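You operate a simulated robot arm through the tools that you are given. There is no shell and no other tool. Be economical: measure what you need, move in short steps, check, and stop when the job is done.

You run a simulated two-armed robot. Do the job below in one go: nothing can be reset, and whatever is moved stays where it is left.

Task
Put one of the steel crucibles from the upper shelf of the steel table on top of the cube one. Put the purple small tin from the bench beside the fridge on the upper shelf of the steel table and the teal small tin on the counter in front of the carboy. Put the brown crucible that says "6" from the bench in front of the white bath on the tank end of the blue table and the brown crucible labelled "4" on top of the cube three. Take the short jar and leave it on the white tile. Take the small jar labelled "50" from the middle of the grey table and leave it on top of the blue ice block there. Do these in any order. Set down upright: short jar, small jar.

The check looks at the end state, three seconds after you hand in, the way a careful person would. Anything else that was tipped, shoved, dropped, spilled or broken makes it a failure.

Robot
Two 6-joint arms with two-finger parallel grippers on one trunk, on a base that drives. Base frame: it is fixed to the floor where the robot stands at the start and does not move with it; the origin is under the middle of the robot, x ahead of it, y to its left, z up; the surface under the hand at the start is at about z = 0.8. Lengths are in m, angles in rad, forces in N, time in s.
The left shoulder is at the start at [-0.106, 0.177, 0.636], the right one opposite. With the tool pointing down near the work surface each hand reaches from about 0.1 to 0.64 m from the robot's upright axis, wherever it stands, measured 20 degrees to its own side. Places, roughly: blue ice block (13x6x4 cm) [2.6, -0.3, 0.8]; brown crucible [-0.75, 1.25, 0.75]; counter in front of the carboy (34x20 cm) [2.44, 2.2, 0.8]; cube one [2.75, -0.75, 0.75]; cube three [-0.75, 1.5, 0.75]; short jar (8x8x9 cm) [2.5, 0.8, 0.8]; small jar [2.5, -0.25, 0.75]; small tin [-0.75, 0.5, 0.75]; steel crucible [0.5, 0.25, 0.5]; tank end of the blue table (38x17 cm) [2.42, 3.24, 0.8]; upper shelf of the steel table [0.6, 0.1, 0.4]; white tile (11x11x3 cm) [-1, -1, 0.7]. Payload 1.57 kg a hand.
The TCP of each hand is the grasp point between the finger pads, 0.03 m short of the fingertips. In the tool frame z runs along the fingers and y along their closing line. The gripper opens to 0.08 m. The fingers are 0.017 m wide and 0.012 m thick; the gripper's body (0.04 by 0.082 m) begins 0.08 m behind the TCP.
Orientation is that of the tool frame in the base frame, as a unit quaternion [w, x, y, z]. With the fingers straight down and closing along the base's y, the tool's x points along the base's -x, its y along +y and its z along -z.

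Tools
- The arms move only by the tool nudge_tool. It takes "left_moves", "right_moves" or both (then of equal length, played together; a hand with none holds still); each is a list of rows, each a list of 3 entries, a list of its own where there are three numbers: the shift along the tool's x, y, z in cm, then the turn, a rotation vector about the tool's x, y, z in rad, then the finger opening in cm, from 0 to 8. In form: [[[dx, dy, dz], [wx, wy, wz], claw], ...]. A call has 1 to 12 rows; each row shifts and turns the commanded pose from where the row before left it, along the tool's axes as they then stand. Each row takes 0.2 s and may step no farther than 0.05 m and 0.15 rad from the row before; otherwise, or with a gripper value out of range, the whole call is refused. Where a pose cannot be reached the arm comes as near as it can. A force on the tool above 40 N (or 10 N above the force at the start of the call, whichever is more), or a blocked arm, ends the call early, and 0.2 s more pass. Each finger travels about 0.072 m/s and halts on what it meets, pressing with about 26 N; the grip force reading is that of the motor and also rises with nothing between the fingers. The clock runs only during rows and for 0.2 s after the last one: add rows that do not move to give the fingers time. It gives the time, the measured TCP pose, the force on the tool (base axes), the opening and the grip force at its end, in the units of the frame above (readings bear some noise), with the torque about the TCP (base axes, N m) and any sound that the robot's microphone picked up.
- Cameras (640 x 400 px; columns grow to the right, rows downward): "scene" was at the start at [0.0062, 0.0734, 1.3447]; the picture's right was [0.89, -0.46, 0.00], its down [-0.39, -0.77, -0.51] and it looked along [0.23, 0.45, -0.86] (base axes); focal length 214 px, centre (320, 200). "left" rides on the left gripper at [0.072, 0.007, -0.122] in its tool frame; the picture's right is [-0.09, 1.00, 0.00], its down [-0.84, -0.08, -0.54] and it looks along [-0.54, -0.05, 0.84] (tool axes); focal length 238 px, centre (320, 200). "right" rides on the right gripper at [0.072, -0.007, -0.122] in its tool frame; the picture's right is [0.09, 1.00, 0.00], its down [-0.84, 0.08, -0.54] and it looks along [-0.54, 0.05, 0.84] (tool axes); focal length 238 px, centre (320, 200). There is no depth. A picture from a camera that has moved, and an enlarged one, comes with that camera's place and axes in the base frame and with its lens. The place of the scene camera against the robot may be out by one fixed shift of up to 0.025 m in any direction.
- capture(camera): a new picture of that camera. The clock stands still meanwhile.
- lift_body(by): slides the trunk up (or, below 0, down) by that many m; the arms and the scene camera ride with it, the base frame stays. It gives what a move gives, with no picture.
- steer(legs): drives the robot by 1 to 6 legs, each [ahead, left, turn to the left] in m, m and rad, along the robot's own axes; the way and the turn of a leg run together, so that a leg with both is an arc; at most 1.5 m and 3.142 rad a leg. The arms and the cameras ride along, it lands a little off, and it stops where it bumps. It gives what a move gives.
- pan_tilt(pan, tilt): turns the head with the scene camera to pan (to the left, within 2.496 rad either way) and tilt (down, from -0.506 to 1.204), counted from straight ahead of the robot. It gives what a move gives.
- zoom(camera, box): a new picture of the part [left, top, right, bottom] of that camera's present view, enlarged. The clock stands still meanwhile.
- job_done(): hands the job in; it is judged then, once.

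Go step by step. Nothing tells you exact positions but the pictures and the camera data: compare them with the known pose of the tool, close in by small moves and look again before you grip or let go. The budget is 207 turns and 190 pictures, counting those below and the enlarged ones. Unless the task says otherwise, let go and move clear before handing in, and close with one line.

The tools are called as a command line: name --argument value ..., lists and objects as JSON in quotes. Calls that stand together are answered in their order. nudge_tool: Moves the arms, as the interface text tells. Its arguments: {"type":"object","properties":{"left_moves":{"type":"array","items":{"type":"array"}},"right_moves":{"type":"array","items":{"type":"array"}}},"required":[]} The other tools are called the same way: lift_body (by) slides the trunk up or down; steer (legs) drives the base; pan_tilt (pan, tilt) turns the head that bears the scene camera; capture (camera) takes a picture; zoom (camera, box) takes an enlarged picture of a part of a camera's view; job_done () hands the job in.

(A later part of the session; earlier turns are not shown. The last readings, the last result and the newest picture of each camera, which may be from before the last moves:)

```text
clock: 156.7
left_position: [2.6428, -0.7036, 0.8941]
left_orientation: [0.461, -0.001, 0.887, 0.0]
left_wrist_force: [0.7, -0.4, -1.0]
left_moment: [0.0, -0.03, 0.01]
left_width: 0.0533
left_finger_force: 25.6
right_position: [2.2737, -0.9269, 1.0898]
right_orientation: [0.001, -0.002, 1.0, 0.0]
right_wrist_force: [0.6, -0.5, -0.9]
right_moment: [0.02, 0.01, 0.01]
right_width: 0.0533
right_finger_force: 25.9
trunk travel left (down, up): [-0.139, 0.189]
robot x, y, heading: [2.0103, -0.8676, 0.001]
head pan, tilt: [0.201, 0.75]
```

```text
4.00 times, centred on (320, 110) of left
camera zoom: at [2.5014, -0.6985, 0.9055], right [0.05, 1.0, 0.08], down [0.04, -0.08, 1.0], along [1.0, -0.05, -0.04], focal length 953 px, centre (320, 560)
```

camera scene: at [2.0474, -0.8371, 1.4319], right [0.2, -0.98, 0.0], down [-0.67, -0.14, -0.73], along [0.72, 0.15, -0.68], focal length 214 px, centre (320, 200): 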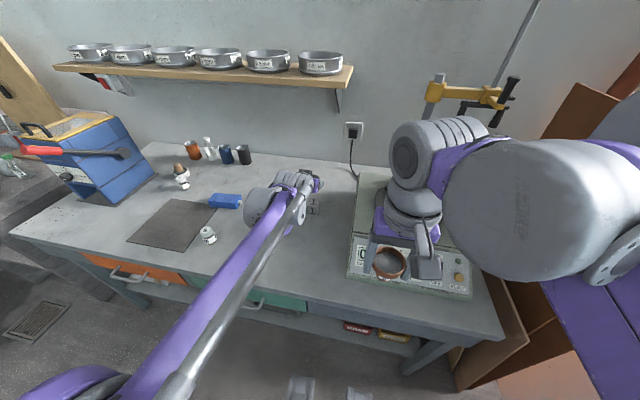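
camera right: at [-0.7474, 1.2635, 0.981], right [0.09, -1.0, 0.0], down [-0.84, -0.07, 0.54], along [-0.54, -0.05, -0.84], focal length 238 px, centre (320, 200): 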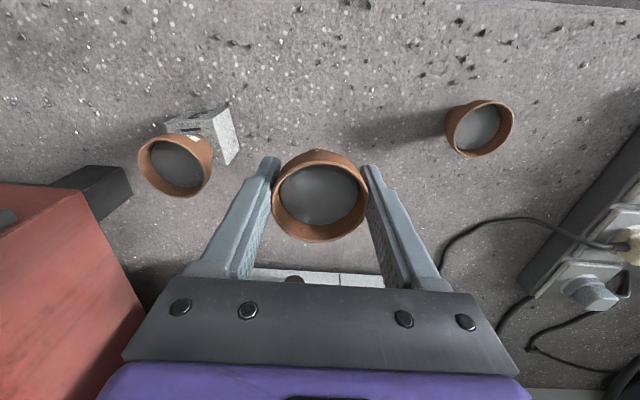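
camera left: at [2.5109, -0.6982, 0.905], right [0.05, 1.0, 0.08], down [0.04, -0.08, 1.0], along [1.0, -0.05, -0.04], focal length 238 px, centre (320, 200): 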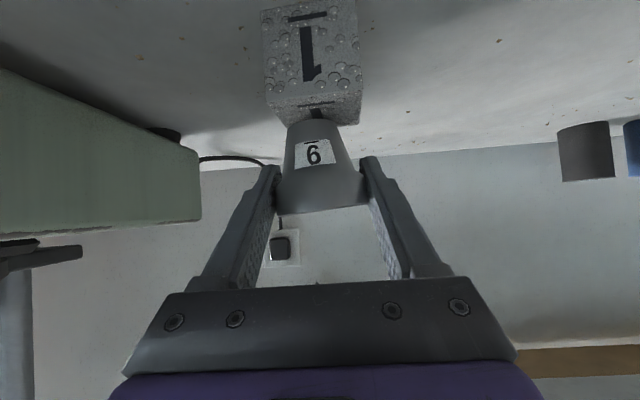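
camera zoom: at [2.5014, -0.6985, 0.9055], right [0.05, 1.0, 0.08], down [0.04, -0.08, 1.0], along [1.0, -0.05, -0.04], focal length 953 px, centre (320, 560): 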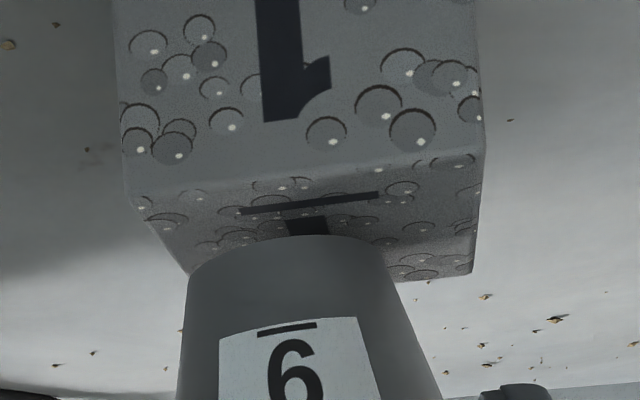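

Re-measuring with the hidden far edge, the cube's centre is 6 mm further on and 4 mm to +y. I correct and lower again.

nudge_tool --left_moves '[[[-0.34, 0.4, 0.49], [0, 0, 0], 4], [[0.33, 0, 0.23], [0, 0, 0], 4], [[0, 0, 0], [0, 0, 0], 4]]'

nudge_tool --left_moves '[[[0.16, 0, 0.115], [0, 0, 0], 4], [[0, 0, 0], [0, 0, 0], 4]]'

zoom --camera "left" --box '[240, 60, 400, 160]'

```text
clock: 157.5
left_position: [2.6478, -0.7013, 0.889]
left_orientation: [0.461, -0.002, 0.888, 0.001]
left_wrist_force: [0.1, -0.2, -0.5]
left_moment: [0.01, 0.04, -0.03]
left_width: 0.0533
left_finger_force: 26.2
right_position: [2.2741, -0.9261, 1.0907]
right_orientation: [0.0, -0.002, 1.0, -0.001]
right_wrist_force: [-0.3, -0.6, -0.2]
right_moment: [-0.01, 0.03, -0.03]
right_width: 0.0536
right_finger_force: 26.2
trunk travel left (down, up): [-0.139, 0.189]
robot x, y, heading: [2.0092, -0.863, 0.003]
head pan, tilt: [0.201, 0.75]
```

```text
clock: 158.1
left_position: [2.6484, -0.7, 0.8892]
left_orientation: [0.462, -0.002, 0.887, 0.001]
left_wrist_force: [3.3, 0.5, 11.9]
left_moment: [0.14, -0.17, 0.0]
left_width: 0.0534
left_finger_force: 25.8
right_position: [2.2722, -0.9266, 1.091]
right_orientation: [0.0, -0.002, 1.0, 0.0]
right_wrist_force: [-0.7, -0.4, -0.8]
right_moment: [-0.04, 0.01, -0.01]
right_width: 0.0537
right_finger_force: 25.8
trunk travel left (down, up): [-0.139, 0.189]
robot x, y, heading: [2.01, -0.8661, 0.005]
head pan, tilt: [0.201, 0.75]
```

```text
4.00 times, centred on (320, 110) of left
camera zoom: at [2.5066, -0.6947, 0.9003], right [0.05, 1.0, 0.08], down [0.04, -0.08, 1.0], along [1.0, -0.05, -0.04], focal length 953 px, centre (320, 560)
```

zoom: 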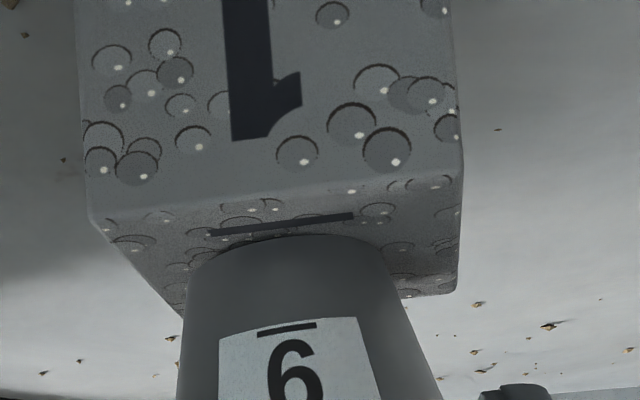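

Now it is centred on the cube, with contact. I ease off, open and draw back along the tool axis, then look.

nudge_tool --left_moves '[[[-0.1, 0, -0.07], [0, 0, 0], 5.0], [[0, 0, 0], [0, 0, 0], 5.6], [[0, 0, 0], [0, 0, 0], 6.6], [[0, 0, 0], [0, 0, 0], 6.8], [[-1, 0, -2.5], [0, 0, 0], 6.8], [[-1, 0, -3.5], [0, 0, 0], 6.8], [[-1, 0, -4], [0, 0, 0], 6.8], [[0, 0, -4], [0, 0, 0], 6.8]]'

capture --camera "left"

```text
clock: 159.9
left_position: [2.5486, -0.6995, 0.9949]
left_orientation: [0.461, -0.001, 0.887, 0.0]
left_wrist_force: [0.5, -0.2, 0.4]
left_moment: [-0.02, 0.01, 0.02]
left_width: 0.0678
left_finger_force: 0.1
right_position: [2.2724, -0.9264, 1.092]
right_orientation: [0.0, -0.002, 1.0, 0.0]
right_wrist_force: [-0.3, 0.1, -1.0]
right_moment: [-0.01, 0.0, -0.02]
right_width: 0.0534
right_finger_force: 25.6
trunk travel left (down, up): [-0.139, 0.189]
robot x, y, heading: [2.0111, -0.867, 0.006]
head pan, tilt: [0.201, 0.75]
```

```text
100 pictures are left
camera left: at [2.4077, -0.694, 1.0072], right [0.05, 1.0, 0.08], down [0.04, -0.08, 1.0], along [1.0, -0.05, -0.04], focal length 238 px, centre (320, 200)
```

left: 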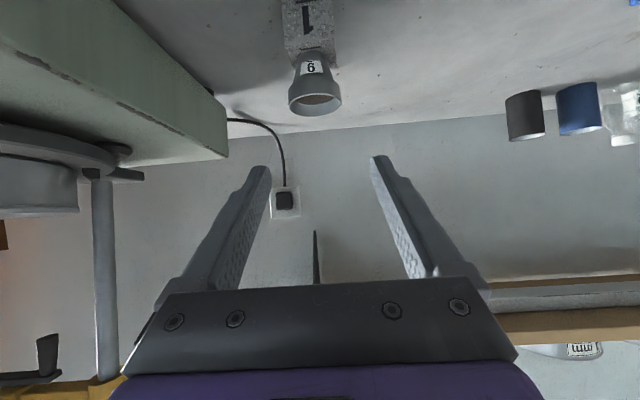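

Steel 9 stands on cube one. Next jar 50: I shift the base left and return the left hand to pointing straight down.

steer --legs '[[0, 0.26, 0]]'

nudge_tool --left_moves '[[[0, 0, 0], [0, 0.137, 0], 8], [[0, 0, 0], [0, 0.137, 0], 8], [[0, 0, 0], [0, 0.137, 0], 8], [[0, 0, 0], [0, 0.137, 0], 8], [[0, 0, 0], [0, 0.137, 0], 8], [[0, 0, 0], [0, 0.137, 0], 8], [[0, 0, 0], [0, 0.137, 0], 8], [[0, 0, 0], [0, 0, 0], 8]]'

capture --camera "left"

capture --camera "scene"

```text
clock: 162.8
left_position: [2.5488, -0.437, 0.9941]
left_orientation: [0.461, -0.004, 0.887, 0.002]
left_wrist_force: [-0.7, 0.0, 1.0]
left_moment: [-0.02, 0.01, 0.03]
left_width: 0.068
left_finger_force: 0.0
right_position: [2.2726, -0.6652, 1.0902]
right_orientation: [0.0, -0.005, 1.0, 0.0]
right_wrist_force: [-0.2, 0.5, -0.4]
right_moment: [-0.01, 0.0, 0.02]
right_width: 0.0534
right_finger_force: 26.3
trunk travel left (down, up): [-0.139, 0.189]
robot x, y, heading: [2.0045, -0.6044, 0.006]
head pan, tilt: [0.201, 0.75]
```

```text
clock: 164.6
left_position: [2.547, -0.4373, 0.9944]
left_orientation: [-0.001, -0.004, 1.0, -0.001]
left_wrist_force: [-0.3, 0.4, 0.6]
left_moment: [0.01, 0.01, 0.0]
left_width: 0.0802
left_finger_force: 0.1
right_position: [2.2719, -0.6661, 1.0918]
right_orientation: [0.0, -0.004, 1.0, 0.0]
right_wrist_force: [-0.3, -0.3, -0.5]
right_moment: [0.0, -0.03, 0.02]
right_width: 0.0537
right_finger_force: 25.7
trunk travel left (down, up): [-0.139, 0.189]
robot x, y, heading: [2.0054, -0.6054, 0.014]
head pan, tilt: [0.201, 0.75]
```

```text
99 pictures are left
camera left: at [2.4753, -0.4319, 1.1176], right [0.08, 1.0, 0.0], down [0.84, -0.07, 0.54], along [0.54, -0.04, -0.84], focal length 238 px, centre (320, 200)
```

left: 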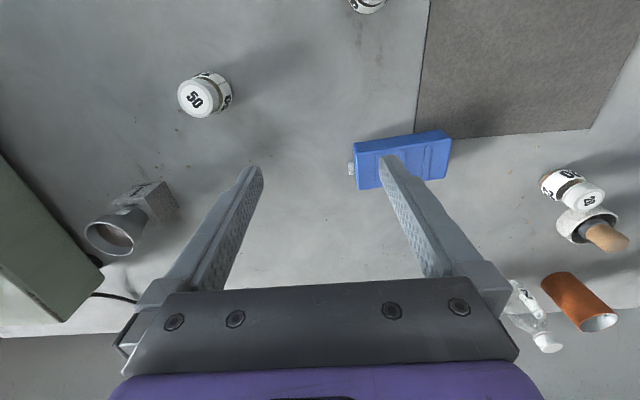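

```text
98 pictures are left
camera scene: at [2.0448, -0.5771, 1.4319], right [0.21, -0.98, 0.0], down [-0.67, -0.14, -0.73], along [0.72, 0.15, -0.68], focal length 214 px, centre (320, 200)
```

scene: 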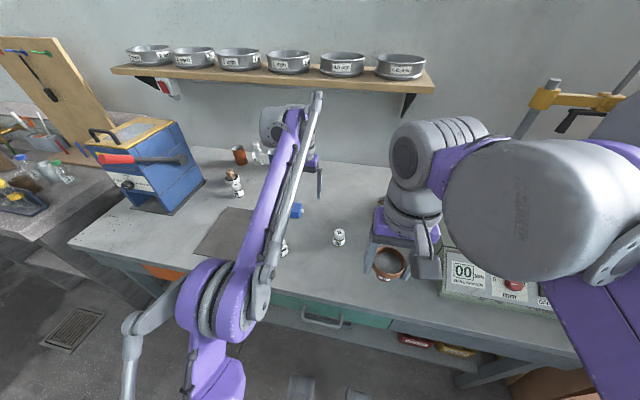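

Jar 50 ≈ (2.508, -0.56), ice block ≈ (2.60, -0.336). I move the left hand over the jar.

nudge_tool --left_moves '[[[1.3, -4.1, 0], [0, 0, 0], 8], [[1.3, -4.1, 0], [0, 0, 0], 8], [[1.3, -4.1, 0], [0, 0, 0], 8], [[0, 0, 2], [0, 0, 0], 8], [[0, 0, 2], [0, 0, 0], 8], [[0, 0, 0], [0, 0, 0], 8]]'

capture --camera "left"

```text
clock: 166.0
left_position: [2.5062, -0.5603, 0.9547]
left_orientation: [-0.001, -0.004, 1.0, 0.0]
left_wrist_force: [-0.9, -0.2, -0.3]
left_moment: [-0.01, -0.01, 0.0]
left_width: 0.0798
left_finger_force: 0.0
right_position: [2.2714, -0.6654, 1.09]
right_orientation: [0.0, -0.005, 1.0, 0.0]
right_wrist_force: [0.4, -0.2, -1.5]
right_moment: [0.02, -0.04, -0.01]
right_width: 0.0534
right_finger_force: 25.4
trunk travel left (down, up): [-0.139, 0.189]
robot x, y, heading: [2.0112, -0.6061, 0.009]
head pan, tilt: [0.201, 0.75]
```

```text
97 pictures are left
camera left: at [2.435, -0.5553, 1.0769], right [0.08, 1.0, 0.0], down [0.84, -0.07, 0.54], along [0.54, -0.04, -0.84], focal length 238 px, centre (320, 200)
```

left: 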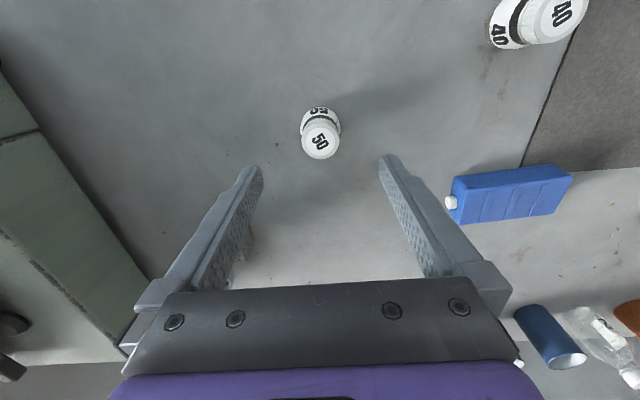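

Jar top at z≈0.861, directly below the hand. I descend and grip its body.

nudge_tool --left_moves '[[[0, 0, 4], [0, 0, 0], 8], [[0, 0, 4], [0, 0, 0], 8], [[0, 0, 3.8], [0, 0, 0], 8], [[0, 0, 0], [0, 0, 0], 8], [[0, 0, 0], [0, 0, 0], 2.5], [[0, 0, 0], [0, 0, 0], 2.5], [[0, 0, 0], [0, 0, 0], 2.5], [[0, 0, 0], [0, 0, 0], 2.5]]'

capture --camera "left"

```text
clock: 167.8
left_position: [2.5084, -0.5586, 0.8361]
left_orientation: [-0.001, -0.004, 1.0, 0.001]
left_wrist_force: [-0.1, -0.5, 0.1]
left_moment: [-0.05, 0.04, 0.01]
left_width: 0.0409
left_finger_force: 25.8
right_position: [2.2724, -0.6641, 1.0908]
right_orientation: [0.0, -0.004, 1.0, -0.001]
right_wrist_force: [-0.2, -0.7, 0.0]
right_moment: [0.0, 0.0, 0.01]
right_width: 0.0533
right_finger_force: 26.1
trunk travel left (down, up): [-0.139, 0.189]
robot x, y, heading: [2.0066, -0.6035, 0.009]
head pan, tilt: [0.201, 0.75]
```

```text
96 pictures are left
camera left: at [2.4353, -0.5537, 0.959], right [0.08, 1.0, 0.0], down [0.84, -0.07, 0.54], along [0.54, -0.04, -0.84], focal length 238 px, centre (320, 200)
```

left: 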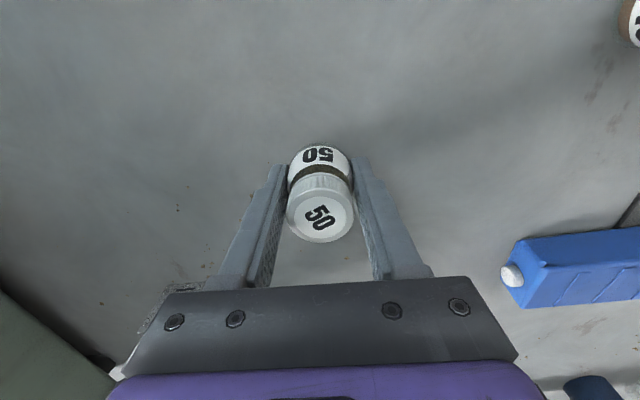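

Jar 50 is held. I lift it and carry it near the ice block and look.

nudge_tool --left_moves '[[[0, 0, -4], [0, 0, 0], 2.5], [[0, 0, -4], [0, 0, 0], 2.5], [[0, 0, -2], [0, 0, 0], 2.5], [[-1.2, 4.7, 0], [0, 0, 0], 2.5], [[-1.2, 4.7, 0], [0, 0, 0], 2.5], [[-1.2, 4.7, 0], [0, 0, 0], 2.5], [[-1.2, 4.7, 0], [0, 0, 0], 2.5], [[0, 0, 0], [0, 0, 0], 2.5]]'

capture --camera "left"

zoom --camera "scene" --box '[200, 120, 380, 260]'

```text
clock: 169.6
left_position: [2.5568, -0.3713, 0.9382]
left_orientation: [-0.001, -0.005, 1.0, -0.001]
left_wrist_force: [0.6, -0.5, -0.8]
left_moment: [0.03, 0.01, 0.0]
left_width: 0.0408
left_finger_force: 25.7
right_position: [2.2715, -0.6655, 1.0897]
right_orientation: [0.0, -0.005, 1.0, 0.0]
right_wrist_force: [0.2, -1.2, -0.3]
right_moment: [0.0, 0.01, -0.03]
right_width: 0.0536
right_finger_force: 26.2
trunk travel left (down, up): [-0.139, 0.189]
robot x, y, heading: [2.0085, -0.6078, 0.01]
head pan, tilt: [0.201, 0.75]
```

```text
95 pictures are left
camera left: at [2.4843, -0.3669, 1.0603], right [0.08, 1.0, 0.0], down [0.84, -0.07, 0.54], along [0.54, -0.05, -0.84], focal length 238 px, centre (320, 200)
```

left: 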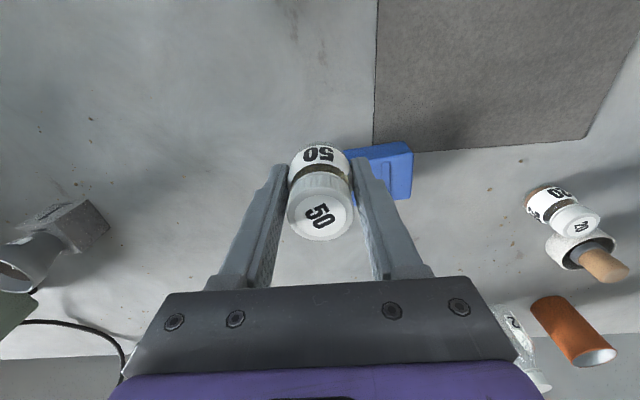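

```text
2.86 times, centred on (290, 190) of scene
camera zoom: at [2.0453, -0.5775, 1.4319], right [0.21, -0.98, 0.0], down [-0.67, -0.14, -0.73], along [0.72, 0.15, -0.68], focal length 613 px, centre (406, 229)
```

zoom: 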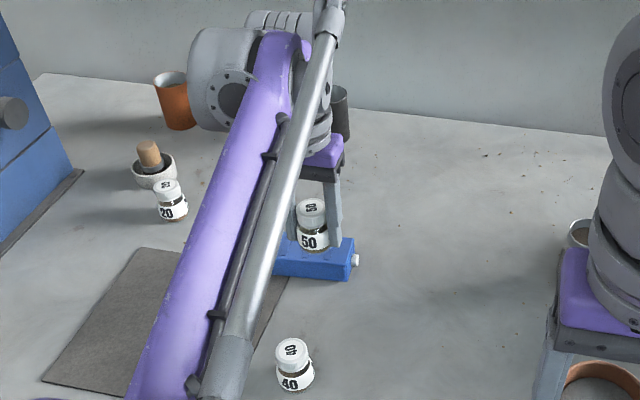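

Block centre ≈ (2.604, -0.341). I move over it and zoom on the block's surface ribs.

nudge_tool --left_moves '[[[-2.4, 1.5, 0], [0, 0, 0], 2.5], [[-2.3, 1.5, 0], [0, 0, 0], 2.5], [[0, 0, 2], [0, 0, 0], 2.5], [[0, 0, 0], [0, 0, 0], 2.5]]'

zoom --camera "left" --box '[240, 90, 440, 215]'

zoom --camera "scene" --box '[260, 170, 320, 215]'

```text
clock: 170.6
left_position: [2.6027, -0.3411, 0.9148]
left_orientation: [-0.001, -0.004, 1.0, 0.0]
left_wrist_force: [0.3, 0.3, -0.8]
left_moment: [-0.01, -0.01, 0.03]
left_width: 0.0407
left_finger_force: 26.4
right_position: [2.2709, -0.664, 1.0906]
right_orientation: [0.0, -0.004, 1.0, 0.001]
right_wrist_force: [0.2, 0.6, -1.4]
right_moment: [-0.01, 0.03, -0.02]
right_width: 0.0534
right_finger_force: 25.9
trunk travel left (down, up): [-0.139, 0.189]
robot x, y, heading: [2.0083, -0.6093, 0.007]
head pan, tilt: [0.201, 0.75]
```

```text
3.20 times, centred on (340, 152) of left
camera zoom: at [2.5314, -0.3362, 1.0373], right [0.08, 1.0, 0.0], down [0.84, -0.07, 0.54], along [0.54, -0.05, -0.84], focal length 763 px, centre (256, 352)
```

zoom: 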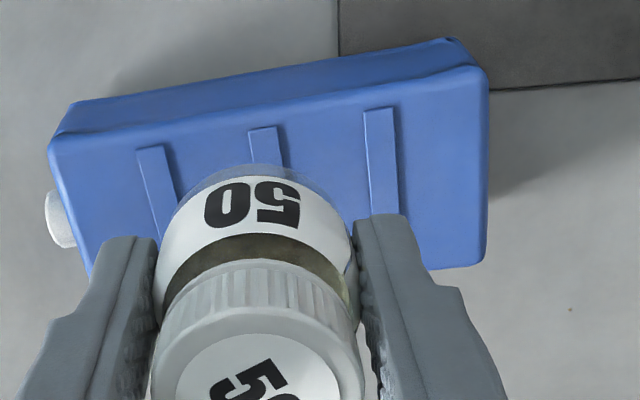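

```text
8.89 times, centred on (290, 192) of scene
camera zoom: at [2.0461, -0.5767, 1.4318], right [0.21, -0.98, 0.0], down [-0.67, -0.14, -0.73], along [0.72, 0.15, -0.68], focal length 1906 px, centre (587, 267)
```

zoom: 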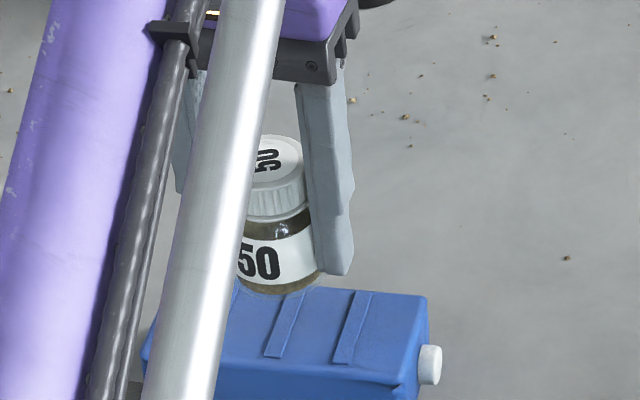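

The block has three raised ribs; I set the jar straddling two of them at y≈-0.324, lowering toward contact.

nudge_tool --left_moves '[[[-0.2, 1.7, 0], [0, 0, 0], 2.5], [[0, 0, 2], [0, 0, 0], 2.5], [[0, 0, 0.9], [0, 0, 0], 2.5], [[0, 0, 0], [0, 0, 0], 2.5]]'

zoom --camera "left" --box '[240, 90, 440, 215]'

nudge_tool --left_moves '[[[0, 0, 0.3], [0, 0, 0], 2.5], [[0, 0, 0], [0, 0, 0], 2.5]]'

nudge_tool --left_moves '[[[0, 0, 0.2], [0, 0, 0], 2.5], [[0, 0, 0], [0, 0, 0], 2.5]]'

```text
clock: 171.6
left_position: [2.605, -0.3254, 0.8854]
left_orientation: [-0.001, -0.005, 1.0, 0.0]
left_wrist_force: [0.4, -0.8, -0.4]
left_moment: [0.02, -0.01, 0.03]
left_width: 0.0406
left_finger_force: 26.1
right_position: [2.2716, -0.6636, 1.0906]
right_orientation: [0.0, -0.004, 1.0, -0.001]
right_wrist_force: [-0.6, 0.8, -1.8]
right_moment: [0.0, 0.0, 0.02]
right_width: 0.0533
right_finger_force: 26.2
trunk travel left (down, up): [-0.139, 0.189]
robot x, y, heading: [2.007, -0.606, 0.005]
head pan, tilt: [0.201, 0.75]
```

```text
3.20 times, centred on (340, 152) of left
camera zoom: at [2.5324, -0.3195, 1.0091], right [0.08, 1.0, 0.0], down [0.84, -0.07, 0.54], along [0.54, -0.04, -0.84], focal length 763 px, centre (256, 352)
```

zoom: 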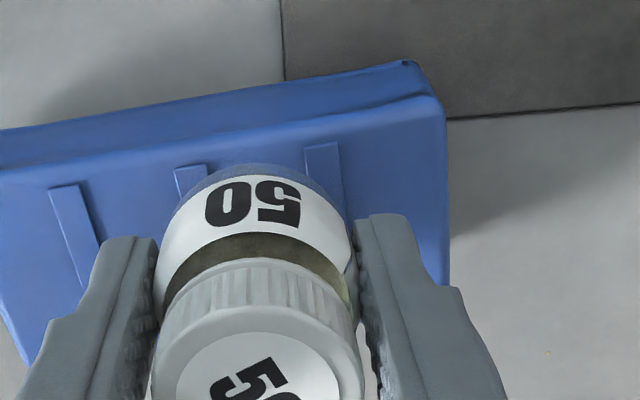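

```text
clock: 172.2
left_position: [2.6054, -0.3242, 0.8854]
left_orientation: [-0.001, -0.004, 1.0, 0.0]
left_wrist_force: [-0.2, 0.7, -1.4]
left_moment: [0.02, 0.01, -0.04]
left_width: 0.0404
left_finger_force: 25.5
right_position: [2.2725, -0.6661, 1.0918]
right_orientation: [0.0, -0.005, 1.0, 0.0]
right_wrist_force: [-0.5, -0.8, 0.0]
right_moment: [0.0, -0.01, 0.0]
right_width: 0.0536
right_finger_force: 25.9
trunk travel left (down, up): [-0.139, 0.189]
robot x, y, heading: [2.0091, -0.6104, 0.01]
head pan, tilt: [0.201, 0.75]
```

```text
clock: 172.8
left_position: [2.6053, -0.325, 0.8817]
left_orientation: [-0.001, -0.004, 1.0, 0.0]
left_wrist_force: [0.4, -0.2, -1.6]
left_moment: [0.0, -0.01, 0.01]
left_width: 0.0403
left_finger_force: 26.2
right_position: [2.2725, -0.6657, 1.0913]
right_orientation: [0.0, -0.005, 1.0, -0.001]
right_wrist_force: [-0.4, 0.8, -0.8]
right_moment: [0.01, 0.04, -0.03]
right_width: 0.0533
right_finger_force: 26.1
trunk travel left (down, up): [-0.139, 0.189]
robot x, y, heading: [2.0061, -0.6032, 0.008]
head pan, tilt: [0.201, 0.75]
```

nudge_tool --left_moves '[[[0, 0, 0.25], [0, 0, 0], 2.5], [[0, 0, 0], [0, 0, 0], 2.5]]'

nudge_tool --left_moves '[[[0, 0, 0.2], [0, 0, 0], 2.5], [[0, 0, 0], [0, 0, 0], 2.5]]'

nudge_tool --left_moves '[[[0, 0, 0.15], [0, 0, 0], 2.5], [[0, 0, 0], [0, 0, 0], 2.5]]'

```text
clock: 173.4
left_position: [2.6041, -0.3256, 0.8799]
left_orientation: [-0.001, -0.004, 1.0, 0.0]
left_wrist_force: [1.6, 0.2, -0.7]
left_moment: [0.0, -0.01, 0.03]
left_width: 0.0405
left_finger_force: 26.0
right_position: [2.2715, -0.6659, 1.0908]
right_orientation: [-0.001, -0.005, 1.0, -0.001]
right_wrist_force: [-0.3, -0.3, -1.7]
right_moment: [0.02, -0.01, 0.0]
right_width: 0.0531
right_finger_force: 26.2
trunk travel left (down, up): [-0.139, 0.189]
robot x, y, heading: [2.0059, -0.609, 0.01]
head pan, tilt: [0.201, 0.75]
```

```text
clock: 174.0
left_position: [2.6044, -0.3248, 0.8785]
left_orientation: [-0.001, -0.004, 1.0, 0.0]
left_wrist_force: [-1.1, -1.4, 4.0]
left_moment: [-0.04, 0.14, 0.03]
left_width: 0.0402
left_finger_force: 26.2
right_position: [2.2723, -0.6655, 1.0911]
right_orientation: [0.001, -0.003, 1.0, 0.0]
right_wrist_force: [0.4, 0.0, -0.8]
right_moment: [0.0, 0.05, -0.02]
right_width: 0.0533
right_finger_force: 26.0
trunk travel left (down, up): [-0.139, 0.189]
robot x, y, heading: [2.0036, -0.6057, 0.008]
head pan, tilt: [0.201, 0.75]
```

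```text
clock: 174.6
left_position: [2.6036, -0.3251, 0.8773]
left_orientation: [-0.001, -0.005, 1.0, 0.0]
left_wrist_force: [-1.2, -1.3, 10.5]
left_moment: [0.04, 0.24, 0.05]
left_width: 0.0405
left_finger_force: 25.7
right_position: [2.27, -0.6655, 1.0906]
right_orientation: [0.001, -0.005, 1.0, 0.0]
right_wrist_force: [0.3, 0.9, -1.4]
right_moment: [0.01, 0.02, -0.01]
right_width: 0.0534
right_finger_force: 26.1
trunk travel left (down, up): [-0.139, 0.189]
robot x, y, heading: [2.0087, -0.6073, 0.008]
head pan, tilt: [0.201, 0.75]
```

Contact on the block. I ease off slightly, open and rise straight up.

nudge_tool --left_moves '[[[0, 0, -0.15], [0, 0, 0], 3.5], [[0, 0, 0], [0, 0, 0], 4.3], [[0, 0, 0], [0, 0, 0], 5.5], [[0, 0, 0], [0, 0, 0], 6.5], [[0, 0, -3], [0, 0, 0], 6.5], [[0, 0, -4.5], [0, 0, 0], 6.5], [[0, 0, -4.5], [0, 0, 0], 6.5], [[0, 0, 0], [0, 0, 0], 6.5]]'

capture --camera "left"

zoom --camera "scene" --box '[260, 170, 320, 215]'

```text
clock: 176.4
left_position: [2.5719, -0.3302, 0.9766]
left_orientation: [0.0, -0.004, 1.0, 0.0]
left_wrist_force: [-0.5, 0.3, -0.4]
left_moment: [0.0, -0.02, 0.0]
left_width: 0.0654
left_finger_force: 0.0
left hand out of reach, approached as far as the arm can: row 6, 7
right_position: [2.2716, -0.6649, 1.0907]
right_orientation: [0.0, -0.005, 1.0, 0.001]
right_wrist_force: [0.0, 0.3, 0.0]
right_moment: [0.01, -0.01, -0.02]
right_width: 0.0536
right_finger_force: 26.0
trunk travel left (down, up): [-0.139, 0.189]
robot x, y, heading: [2.0079, -0.605, 0.006]
head pan, tilt: [0.201, 0.75]
```

```text
90 pictures are left
camera left: at [2.5008, -0.3239, 1.0994], right [0.08, 1.0, 0.0], down [0.84, -0.07, 0.54], along [0.54, -0.04, -0.84], focal length 238 px, centre (320, 200)
```

left: 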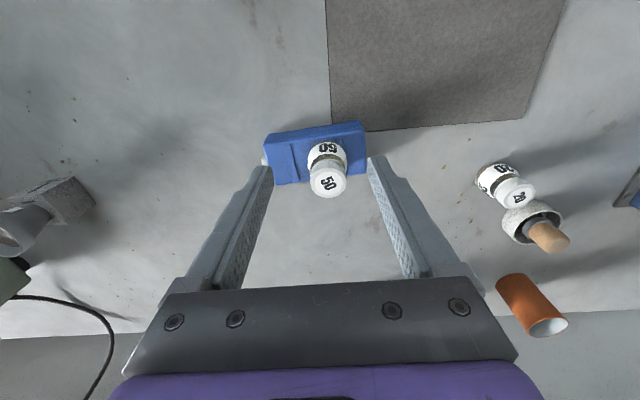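

```text
8.89 times, centred on (290, 192) of scene
camera zoom: at [2.0458, -0.5769, 1.4318], right [0.21, -0.98, 0.0], down [-0.67, -0.14, -0.73], along [0.72, 0.15, -0.68], focal length 1906 px, centre (587, 267)
```

zoom: 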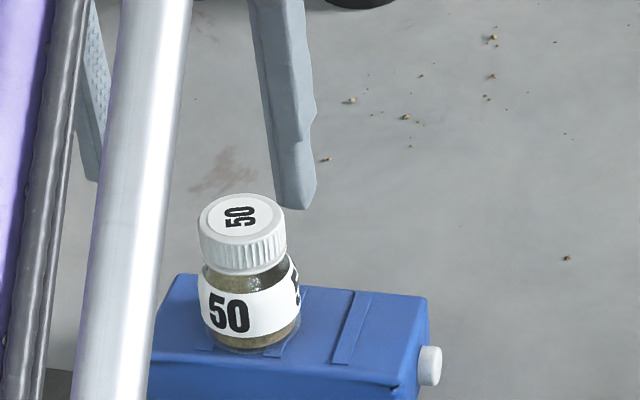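

Jar 50 stands upright on the ice block. Next I retract the left hand, back off and move along to the short jar near (2.5, 0.8).

nudge_tool --left_moves '[[[4, 0, 0], [0, 0, 0], 8], [[4, 0, 0], [0, 0, 0], 8], [[4, 0, 0], [0, 0, 0], 8], [[4, 0, 0], [0, 0, 0], 8]]'

steer --legs '[[-0.35, 0, 0], [0, 1.15, 0]]'

pan_tilt --pan 0.3 --tilt 0.55

capture --camera "scene"

```text
clock: 177.4
left_position: [2.4115, -0.3298, 0.9778]
left_orientation: [-0.001, -0.004, 1.0, 0.0]
left_wrist_force: [-0.3, 0.9, 0.5]
left_moment: [-0.02, -0.01, 0.04]
left_width: 0.08
left_finger_force: 0.1
right_position: [2.2722, -0.6649, 1.0917]
right_orientation: [-0.001, -0.004, 1.0, 0.0]
right_wrist_force: [-0.2, -0.1, -0.9]
right_moment: [0.0, 0.0, -0.03]
right_width: 0.0535
right_finger_force: 26.1
trunk travel left (down, up): [-0.139, 0.189]
robot x, y, heading: [2.0089, -0.6108, 0.011]
head pan, tilt: [0.201, 0.75]
```

```text
clock: 189.6
left_position: [2.0384, 0.8288, 0.9772]
left_orientation: [-0.001, -0.014, 1.0, 0.0]
left_wrist_force: [-0.3, -0.8, -0.7]
left_moment: [0.0, 0.0, 0.0]
left_width: 0.0802
left_finger_force: 0.1
right_position: [1.9029, 0.4907, 1.0913]
right_orientation: [0.0, -0.013, 1.0, 0.0]
right_wrist_force: [-0.1, -0.2, -1.0]
right_moment: [0.01, -0.02, -0.04]
right_width: 0.0533
right_finger_force: 26.1
trunk travel left (down, up): [-0.139, 0.189]
robot x, y, heading: [1.6421, 0.541, 0.024]
head pan, tilt: [0.201, 0.75]
```

```text
clock: 190.4
left_position: [2.038, 0.8299, 0.9773]
left_orientation: [-0.001, -0.013, 1.0, 0.0]
left_wrist_force: [-0.5, 0.2, 0.3]
left_moment: [0.01, -0.01, 0.05]
left_width: 0.08
left_finger_force: 0.1
right_position: [1.9031, 0.4913, 1.0907]
right_orientation: [0.0, -0.013, 1.0, 0.0]
right_wrist_force: [0.9, 0.0, 0.3]
right_moment: [0.02, -0.02, 0.03]
right_width: 0.0532
right_finger_force: 25.4
trunk travel left (down, up): [-0.139, 0.189]
robot x, y, heading: [1.6395, 0.5468, 0.027]
head pan, tilt: [0.3, 0.55]
```

```text
88 pictures are left
camera scene: at [1.6796, 0.5853, 1.4492], right [0.32, -0.95, 0.0], down [-0.5, -0.17, -0.85], along [0.81, 0.27, -0.52], focal length 214 px, centre (320, 200)
```

scene: 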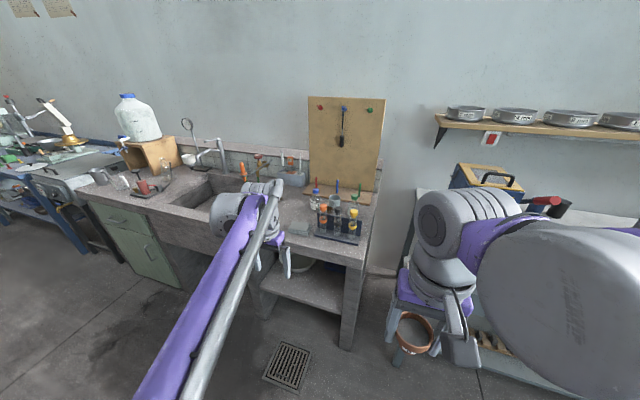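

zoom --camera "scene" --box '[270, 150, 390, 250]'

capture --camera "left"

```text
4.00 times, centred on (330, 200) of scene
camera zoom: at [1.6796, 0.5853, 1.4492], right [0.32, -0.95, 0.0], down [-0.5, -0.17, -0.85], along [0.81, 0.27, -0.52], focal length 858 px, centre (280, 200)
```

zoom: 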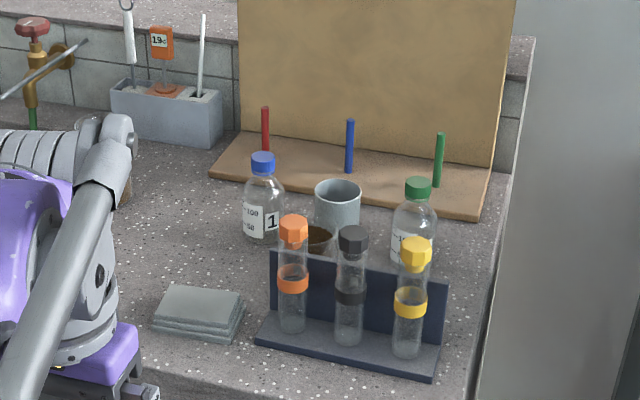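

```text
86 pictures are left
camera left: at [1.9657, 0.8336, 1.0999], right [0.07, 1.0, 0.0], down [0.84, -0.06, 0.54], along [0.54, -0.04, -0.84], focal length 238 px, centre (320, 200)
```

left: 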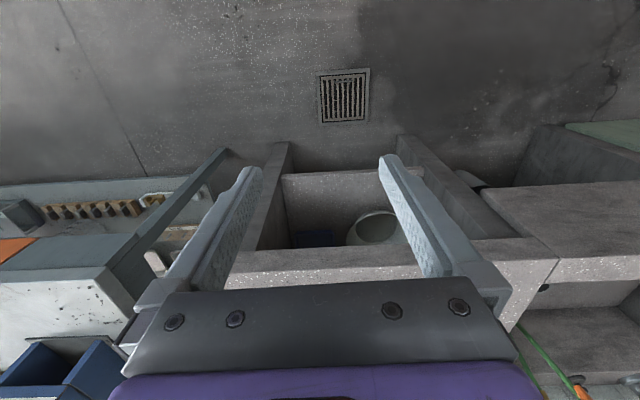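

The jar must be behind the test-tube rack (around the grey cup and brown pot). I raise the trunk, drive closer and look from above.

lift_body --by 0.14

steer --legs '[[0.25, -0.05, -0.02]]'

pan_tilt --pan 0.1 --tilt 0.8

capture --camera "scene"

capture --camera "left"

```text
clock: 192.0
left_position: [2.0372, 0.8298, 1.1176]
left_orientation: [-0.001, -0.013, 1.0, 0.0]
left_wrist_force: [0.2, -0.7, -0.9]
left_moment: [0.03, -0.01, 0.02]
left_width: 0.08
left_finger_force: 0.0
right_position: [1.9028, 0.4918, 1.2302]
right_orientation: [0.0, -0.013, 1.0, 0.0]
right_wrist_force: [-0.9, 0.2, -0.5]
right_moment: [-0.01, 0.03, -0.01]
right_width: 0.0535
right_finger_force: 26.0
trunk travel left (down, up): [-0.279, 0.049]
robot x, y, heading: [1.637, 0.548, 0.028]
head pan, tilt: [0.3, 0.55]
```

```text
clock: 193.9
left_position: [2.3, 0.7751, 1.1178]
left_orientation: [-0.001, -0.002, 1.0, 0.001]
left_wrist_force: [0.4, 0.0, -0.2]
left_moment: [-0.02, 0.0, -0.01]
left_width: 0.0799
left_finger_force: 0.1
right_position: [2.1576, 0.438, 1.2307]
right_orientation: [0.001, -0.001, 1.0, 0.001]
right_wrist_force: [-0.4, -0.1, -0.6]
right_moment: [0.02, 0.01, 0.02]
right_width: 0.0533
right_finger_force: 26.3
trunk travel left (down, up): [-0.279, 0.049]
robot x, y, heading: [1.8954, 0.5005, 0.002]
head pan, tilt: [0.3, 0.55]
```

```text
clock: 194.7
left_position: [2.2994, 0.7731, 1.1183]
left_orientation: [0.0, -0.001, 1.0, 0.0]
left_wrist_force: [-0.4, 0.0, 0.6]
left_moment: [-0.01, 0.01, 0.01]
left_width: 0.08
left_finger_force: 0.1
right_position: [2.1577, 0.4385, 1.2307]
right_orientation: [-0.001, -0.002, 1.0, 0.0]
right_wrist_force: [-0.2, 0.4, -1.5]
right_moment: [0.02, 0.04, 0.0]
right_width: 0.0533
right_finger_force: 26.2
trunk travel left (down, up): [-0.279, 0.049]
robot x, y, heading: [1.8942, 0.4967, -0.0]
head pan, tilt: [0.099, 0.799]
```

```text
85 pictures are left
camera scene: at [1.9196, 0.5192, 1.5687], right [0.1, -0.99, 0.0], down [-0.71, -0.07, -0.7], along [0.69, 0.07, -0.72], focal length 214 px, centre (320, 200)
```

scene: 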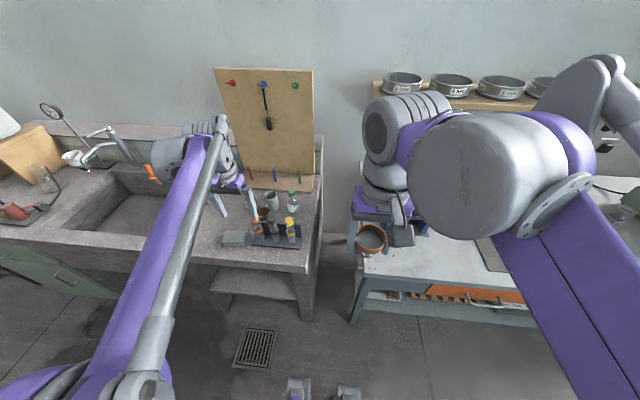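

```text
84 pictures are left
camera left: at [2.2276, 0.7799, 1.24], right [0.09, 1.0, 0.0], down [0.84, -0.07, 0.54], along [0.54, -0.05, -0.84], focal length 238 px, centre (320, 200)
```

left: 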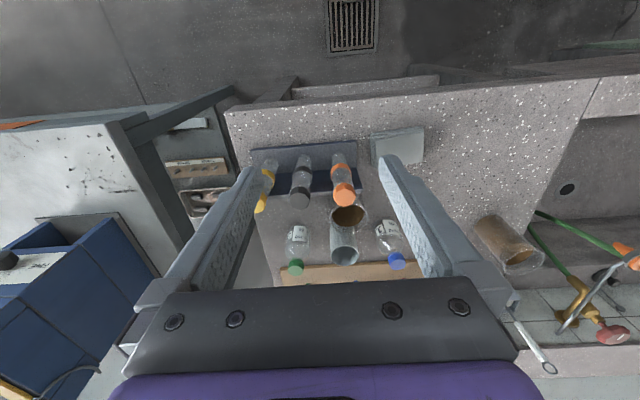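

zoom --camera "left" --box '[250, 140, 430, 280]'

zoom --camera "scene" --box '[215, 170, 325, 260]'

```text
2.86 times, centred on (340, 210) of left
camera zoom: at [2.2276, 0.7799, 1.24], right [0.09, 1.0, 0.0], down [0.84, -0.07, 0.54], along [0.54, -0.05, -0.84], focal length 681 px, centre (263, 171)
```

zoom: 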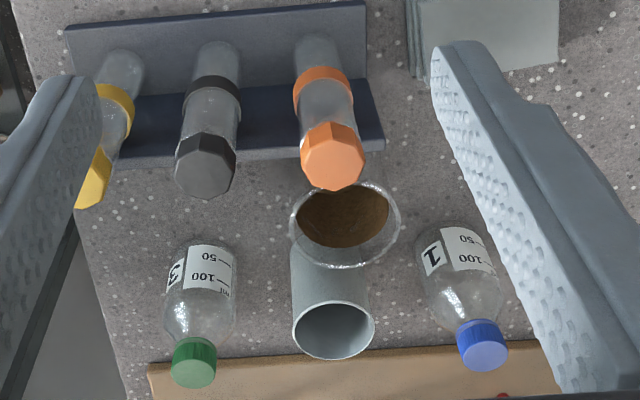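

```text
4.44 times, centred on (270, 215) of scene
camera zoom: at [1.9196, 0.5192, 1.5687], right [0.1, -0.99, 0.0], down [-0.71, -0.07, -0.7], along [0.69, 0.07, -0.72], focal length 953 px, centre (542, 133)
```

zoom: 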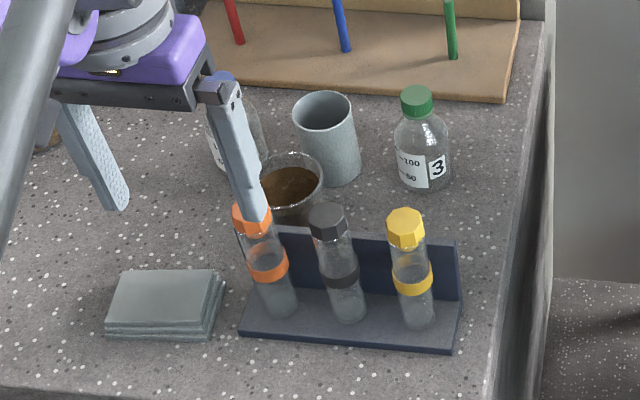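

The short jar is the glass one with brown powder at about (2.498, 0.808), close behind the tube rack. I reposition the base and bring the left hand above it.

steer --legs '[[0.055, 0.12, 0]]'

nudge_tool --left_moves '[[[-3.6, -2.1, 0], [0, 0, 0], 8], [[-3.6, -2.1, 0], [0, 0, 0], 8], [[-3.6, -2.1, 0], [0, 0, 0], 8], [[-3.6, -2.1, 0], [0, 0, 0], 8], [[0, 0, 4], [0, 0, 0], 8], [[0, 0, 0], [0, 0, 0], 8]]'

capture --camera "left"

```text
clock: 196.4
left_position: [2.3532, 0.8928, 1.1173]
left_orientation: [-0.001, -0.002, 1.0, 0.0]
left_wrist_force: [-0.1, -0.1, -0.7]
left_moment: [-0.02, 0.04, -0.01]
left_width: 0.08
left_finger_force: 0.1
right_position: [2.2121, 0.556, 1.2313]
right_orientation: [-0.001, -0.002, 1.0, 0.0]
right_wrist_force: [0.3, 0.1, 0.1]
right_moment: [-0.01, -0.03, -0.02]
right_width: 0.0536
right_finger_force: 26.2
trunk travel left (down, up): [-0.279, 0.049]
robot x, y, heading: [1.9457, 0.6171, 0.004]
head pan, tilt: [0.099, 0.799]
```

```text
clock: 197.8
left_position: [2.5006, 0.8078, 1.0755]
left_orientation: [0.0, -0.002, 1.0, 0.0]
left_wrist_force: [0.2, -0.6, -0.5]
left_moment: [-0.02, 0.01, -0.02]
left_width: 0.08
left_finger_force: 0.1
right_position: [2.2118, 0.5568, 1.2304]
right_orientation: [0.0, -0.001, 1.0, -0.001]
right_wrist_force: [0.6, 0.4, 0.4]
right_moment: [-0.01, -0.01, -0.01]
right_width: 0.0534
right_finger_force: 25.7
trunk travel left (down, up): [-0.279, 0.049]
robot x, y, heading: [1.9461, 0.6202, 0.005]
head pan, tilt: [0.099, 0.799]
```

```text
81 pictures are left
camera left: at [2.4277, 0.8132, 1.1982], right [0.09, 1.0, 0.0], down [0.84, -0.07, 0.54], along [0.54, -0.05, -0.84], focal length 238 px, centre (320, 200)
```

left: 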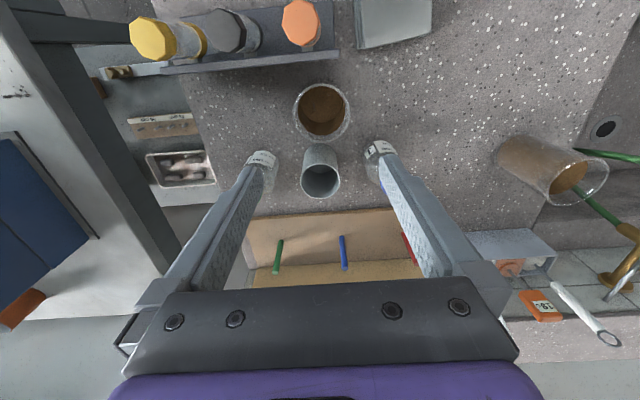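

Rim centre ≈ (2.497, 0.807, 0.89), diameter ≈ 7.2 cm, so it fits with ~4 mm each side. I lower to just above the rim and check.

nudge_tool --left_moves '[[[0.4, 0, 4], [0, 0, 0], 8], [[0, 0, 4], [0, 0, 0], 8], [[0, 0, 4], [0, 0, 0], 8], [[0, 0, 1.5], [0, 0, 0], 8], [[0, 0, 0], [0, 0, 0], 8]]'

capture --camera "left"

zoom --camera "scene" --box '[230, 150, 340, 240]'

```text
clock: 199.0
left_position: [2.4956, 0.81, 0.9407]
left_orientation: [-0.001, -0.002, 1.0, 0.0]
left_wrist_force: [-0.1, 0.1, 0.8]
left_moment: [0.01, -0.02, 0.03]
left_width: 0.0803
left_finger_force: 0.1
right_position: [2.2121, 0.5573, 1.2305]
right_orientation: [-0.001, -0.002, 1.0, 0.0]
right_wrist_force: [0.3, -0.4, -0.1]
right_moment: [-0.02, 0.04, 0.03]
right_width: 0.0532
right_finger_force: 26.0
trunk travel left (down, up): [-0.279, 0.049]
robot x, y, heading: [1.9476, 0.6121, 0.005]
head pan, tilt: [0.099, 0.799]
```

```text
80 pictures are left
camera left: at [2.4229, 0.8159, 1.0646], right [0.09, 1.0, 0.0], down [0.84, -0.07, 0.54], along [0.54, -0.05, -0.84], focal length 238 px, centre (320, 200)
```

left: 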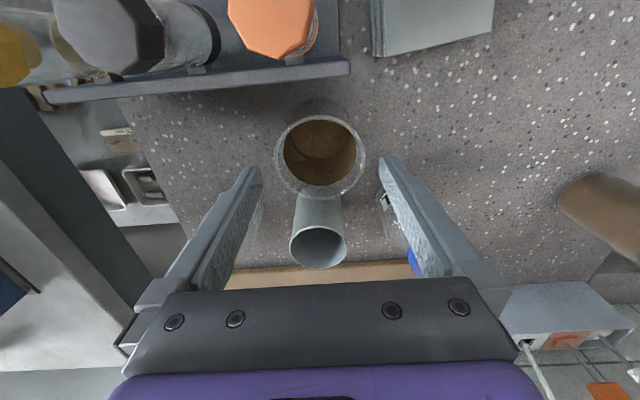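

```text
4.44 times, centred on (285, 195) of scene
camera zoom: at [1.9738, 0.6373, 1.5686], right [0.1, -0.99, 0.0], down [-0.71, -0.07, -0.7], along [0.69, 0.07, -0.72], focal length 953 px, centre (476, 222)
```

zoom: 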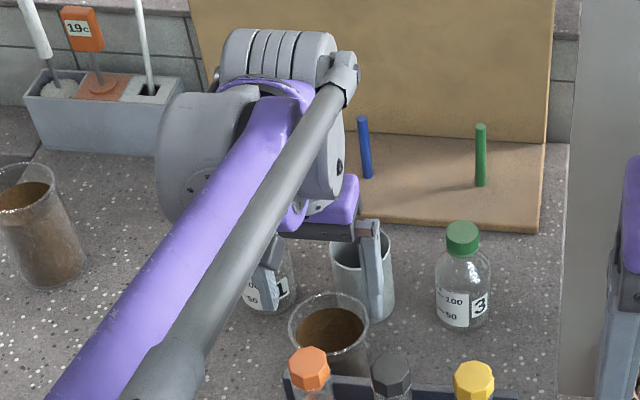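

Well centred (rim centre 2.492, 0.809). I descend 7 cm with the fingers fully open, then close.

nudge_tool --left_moves '[[[0.3, 0, 2.4], [0, 0, 0], 8], [[0, 0, 2.4], [0, 0, 0], 8], [[0, 0, 2.3], [0, 0, 0], 8], [[0, 0, 0], [0, 0, 0], 8]]'

capture --camera "left"

```text
clock: 200.0
left_position: [2.4904, 0.8099, 0.871]
left_orientation: [-0.001, -0.002, 1.0, 0.0]
left_wrist_force: [0.1, 0.6, 0.5]
left_moment: [0.02, 0.0, 0.02]
left_width: 0.0801
left_finger_force: 0.1
right_position: [2.2107, 0.5568, 1.2312]
right_orientation: [0.0, -0.002, 1.0, 0.001]
right_wrist_force: [-0.2, 0.1, -0.8]
right_moment: [0.0, 0.0, 0.01]
right_width: 0.0534
right_finger_force: 26.1
trunk travel left (down, up): [-0.279, 0.049]
robot x, y, heading: [1.9484, 0.6137, 0.002]
head pan, tilt: [0.099, 0.799]
```

```text
78 pictures are left
camera left: at [2.4184, 0.8144, 0.9935], right [0.09, 1.0, 0.0], down [0.84, -0.07, 0.54], along [0.54, -0.05, -0.84], focal length 238 px, centre (320, 200)
```

left: 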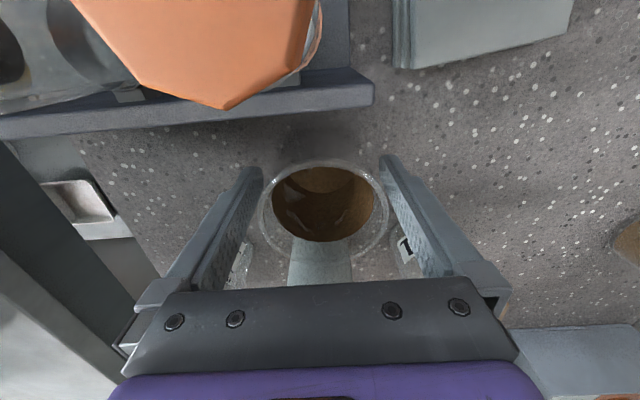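

The jar is between the fingers. I close gently and check the width.

nudge_tool --left_moves '[[[0, 0.15, 0], [0, 0, 0], 8], [[0, 0, 0], [0, 0, 0], 7.2], [[0, 0, 0], [0, 0, 0], 6.2], [[0, 0, 0], [0, 0, 0], 5.8], [[0, 0, 0], [0, 0, 0], 5.8]]'

```text
clock: 201.2
left_position: [2.4915, 0.8097, 0.8704]
left_orientation: [-0.001, -0.002, 1.0, -0.001]
left_wrist_force: [0.3, 0.8, -0.3]
left_moment: [0.03, 0.02, -0.01]
left_width: 0.0682
left_finger_force: 25.5
right_position: [2.2116, 0.5571, 1.2308]
right_orientation: [0.001, -0.001, 1.0, 0.0]
right_wrist_force: [-0.1, 0.4, -0.7]
right_moment: [-0.02, 0.0, 0.0]
right_width: 0.0533
right_finger_force: 25.6
trunk travel left (down, up): [-0.279, 0.049]
robot x, y, heading: [1.9508, 0.6145, 0.003]
head pan, tilt: [0.099, 0.799]
```

Gripped at 6.8 cm. I lift it straight up.

nudge_tool --left_moves '[[[0, 0, -2], [0, 0, 0], 5.8], [[0, 0, -4], [0, 0, 0], 5.8], [[0, 0, -4], [0, 0, 0], 5.8], [[0, 0, -4], [0, 0, 0], 5.8], [[0, 0, -4], [0, 0, 0], 5.8], [[0, 0, -3], [0, 0, 0], 5.8], [[0, 0, 0], [0, 0, 0], 5.8]]'

capture --camera "left"

```text
clock: 202.8
left_position: [2.4922, 0.8096, 1.081]
left_orientation: [-0.001, -0.002, 1.0, -0.001]
left_wrist_force: [0.8, 0.1, -1.4]
left_moment: [-0.02, 0.01, -0.03]
left_width: 0.0681
left_finger_force: 26.1
right_position: [2.2117, 0.5576, 1.2309]
right_orientation: [0.0, -0.001, 1.0, 0.0]
right_wrist_force: [-0.3, -0.1, -1.2]
right_moment: [-0.02, -0.01, 0.03]
right_width: 0.0532
right_finger_force: 26.1
trunk travel left (down, up): [-0.279, 0.049]
robot x, y, heading: [1.951, 0.6151, 0.002]
head pan, tilt: [0.099, 0.799]
```

```text
77 pictures are left
camera left: at [2.4208, 0.8152, 1.2028], right [0.09, 1.0, 0.0], down [0.84, -0.07, 0.54], along [0.54, -0.05, -0.84], focal length 238 px, centre (320, 200)
```

left: 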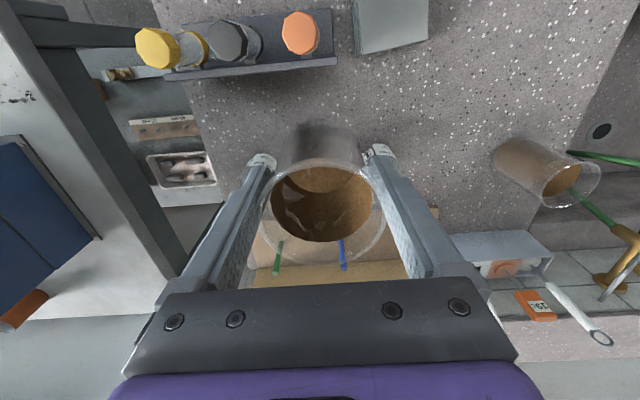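

The short jar is held. I back off and drive along the aisle toward the blue table, checking midway.

steer --legs '[[-0.38, 0, 0], [0, 1.2, 0]]'

pan_tilt --pan 0.5 --tilt 0.5

capture --camera "scene"

```text
clock: 215.5
left_position: [2.1149, 1.9983, 1.0799]
left_orientation: [0.0, 0.0, 1.0, -0.001]
left_wrist_force: [0.5, 0.7, -1.8]
left_moment: [0.01, 0.02, 0.01]
left_width: 0.0682
left_finger_force: 25.9
right_position: [1.8313, 1.7475, 1.2323]
right_orientation: [0.0, 0.0, 1.0, -0.001]
right_wrist_force: [-0.2, -0.4, -0.7]
right_moment: [0.02, -0.01, 0.0]
right_width: 0.0533
right_finger_force: 25.9
trunk travel left (down, up): [-0.279, 0.049]
robot x, y, heading: [1.5642, 1.8053, -0.001]
head pan, tilt: [0.099, 0.799]
```

```text
clock: 216.3
left_position: [2.1137, 1.9986, 1.0807]
left_orientation: [-0.001, 0.0, 1.0, 0.001]
left_wrist_force: [0.1, -0.9, -1.7]
left_moment: [-0.02, 0.02, -0.03]
left_width: 0.0681
left_finger_force: 25.6
right_position: [1.8317, 1.7481, 1.2302]
right_orientation: [0.001, 0.0, 1.0, 0.0]
right_wrist_force: [0.6, -0.4, -1.8]
right_moment: [-0.03, 0.03, 0.0]
right_width: 0.0536
right_finger_force: 26.5
trunk travel left (down, up): [-0.279, 0.049]
robot x, y, heading: [1.5651, 1.806, -0.008]
head pan, tilt: [0.499, 0.499]
```

```text
76 pictures are left
camera scene: at [1.5938, 1.8643, 1.5945], right [0.48, -0.88, 0.0], down [-0.42, -0.23, -0.88], along [0.77, 0.42, -0.48], focal length 214 px, centre (320, 200)
```

scene: 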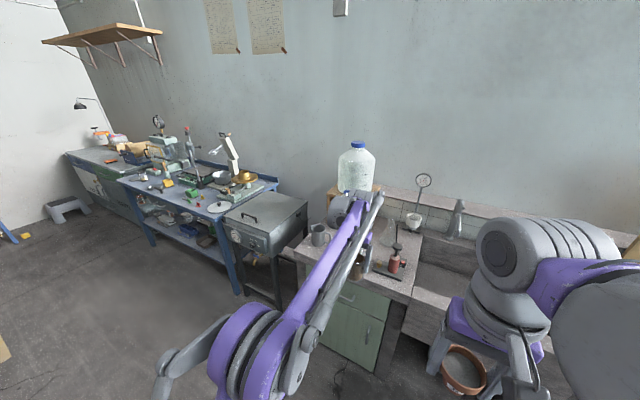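

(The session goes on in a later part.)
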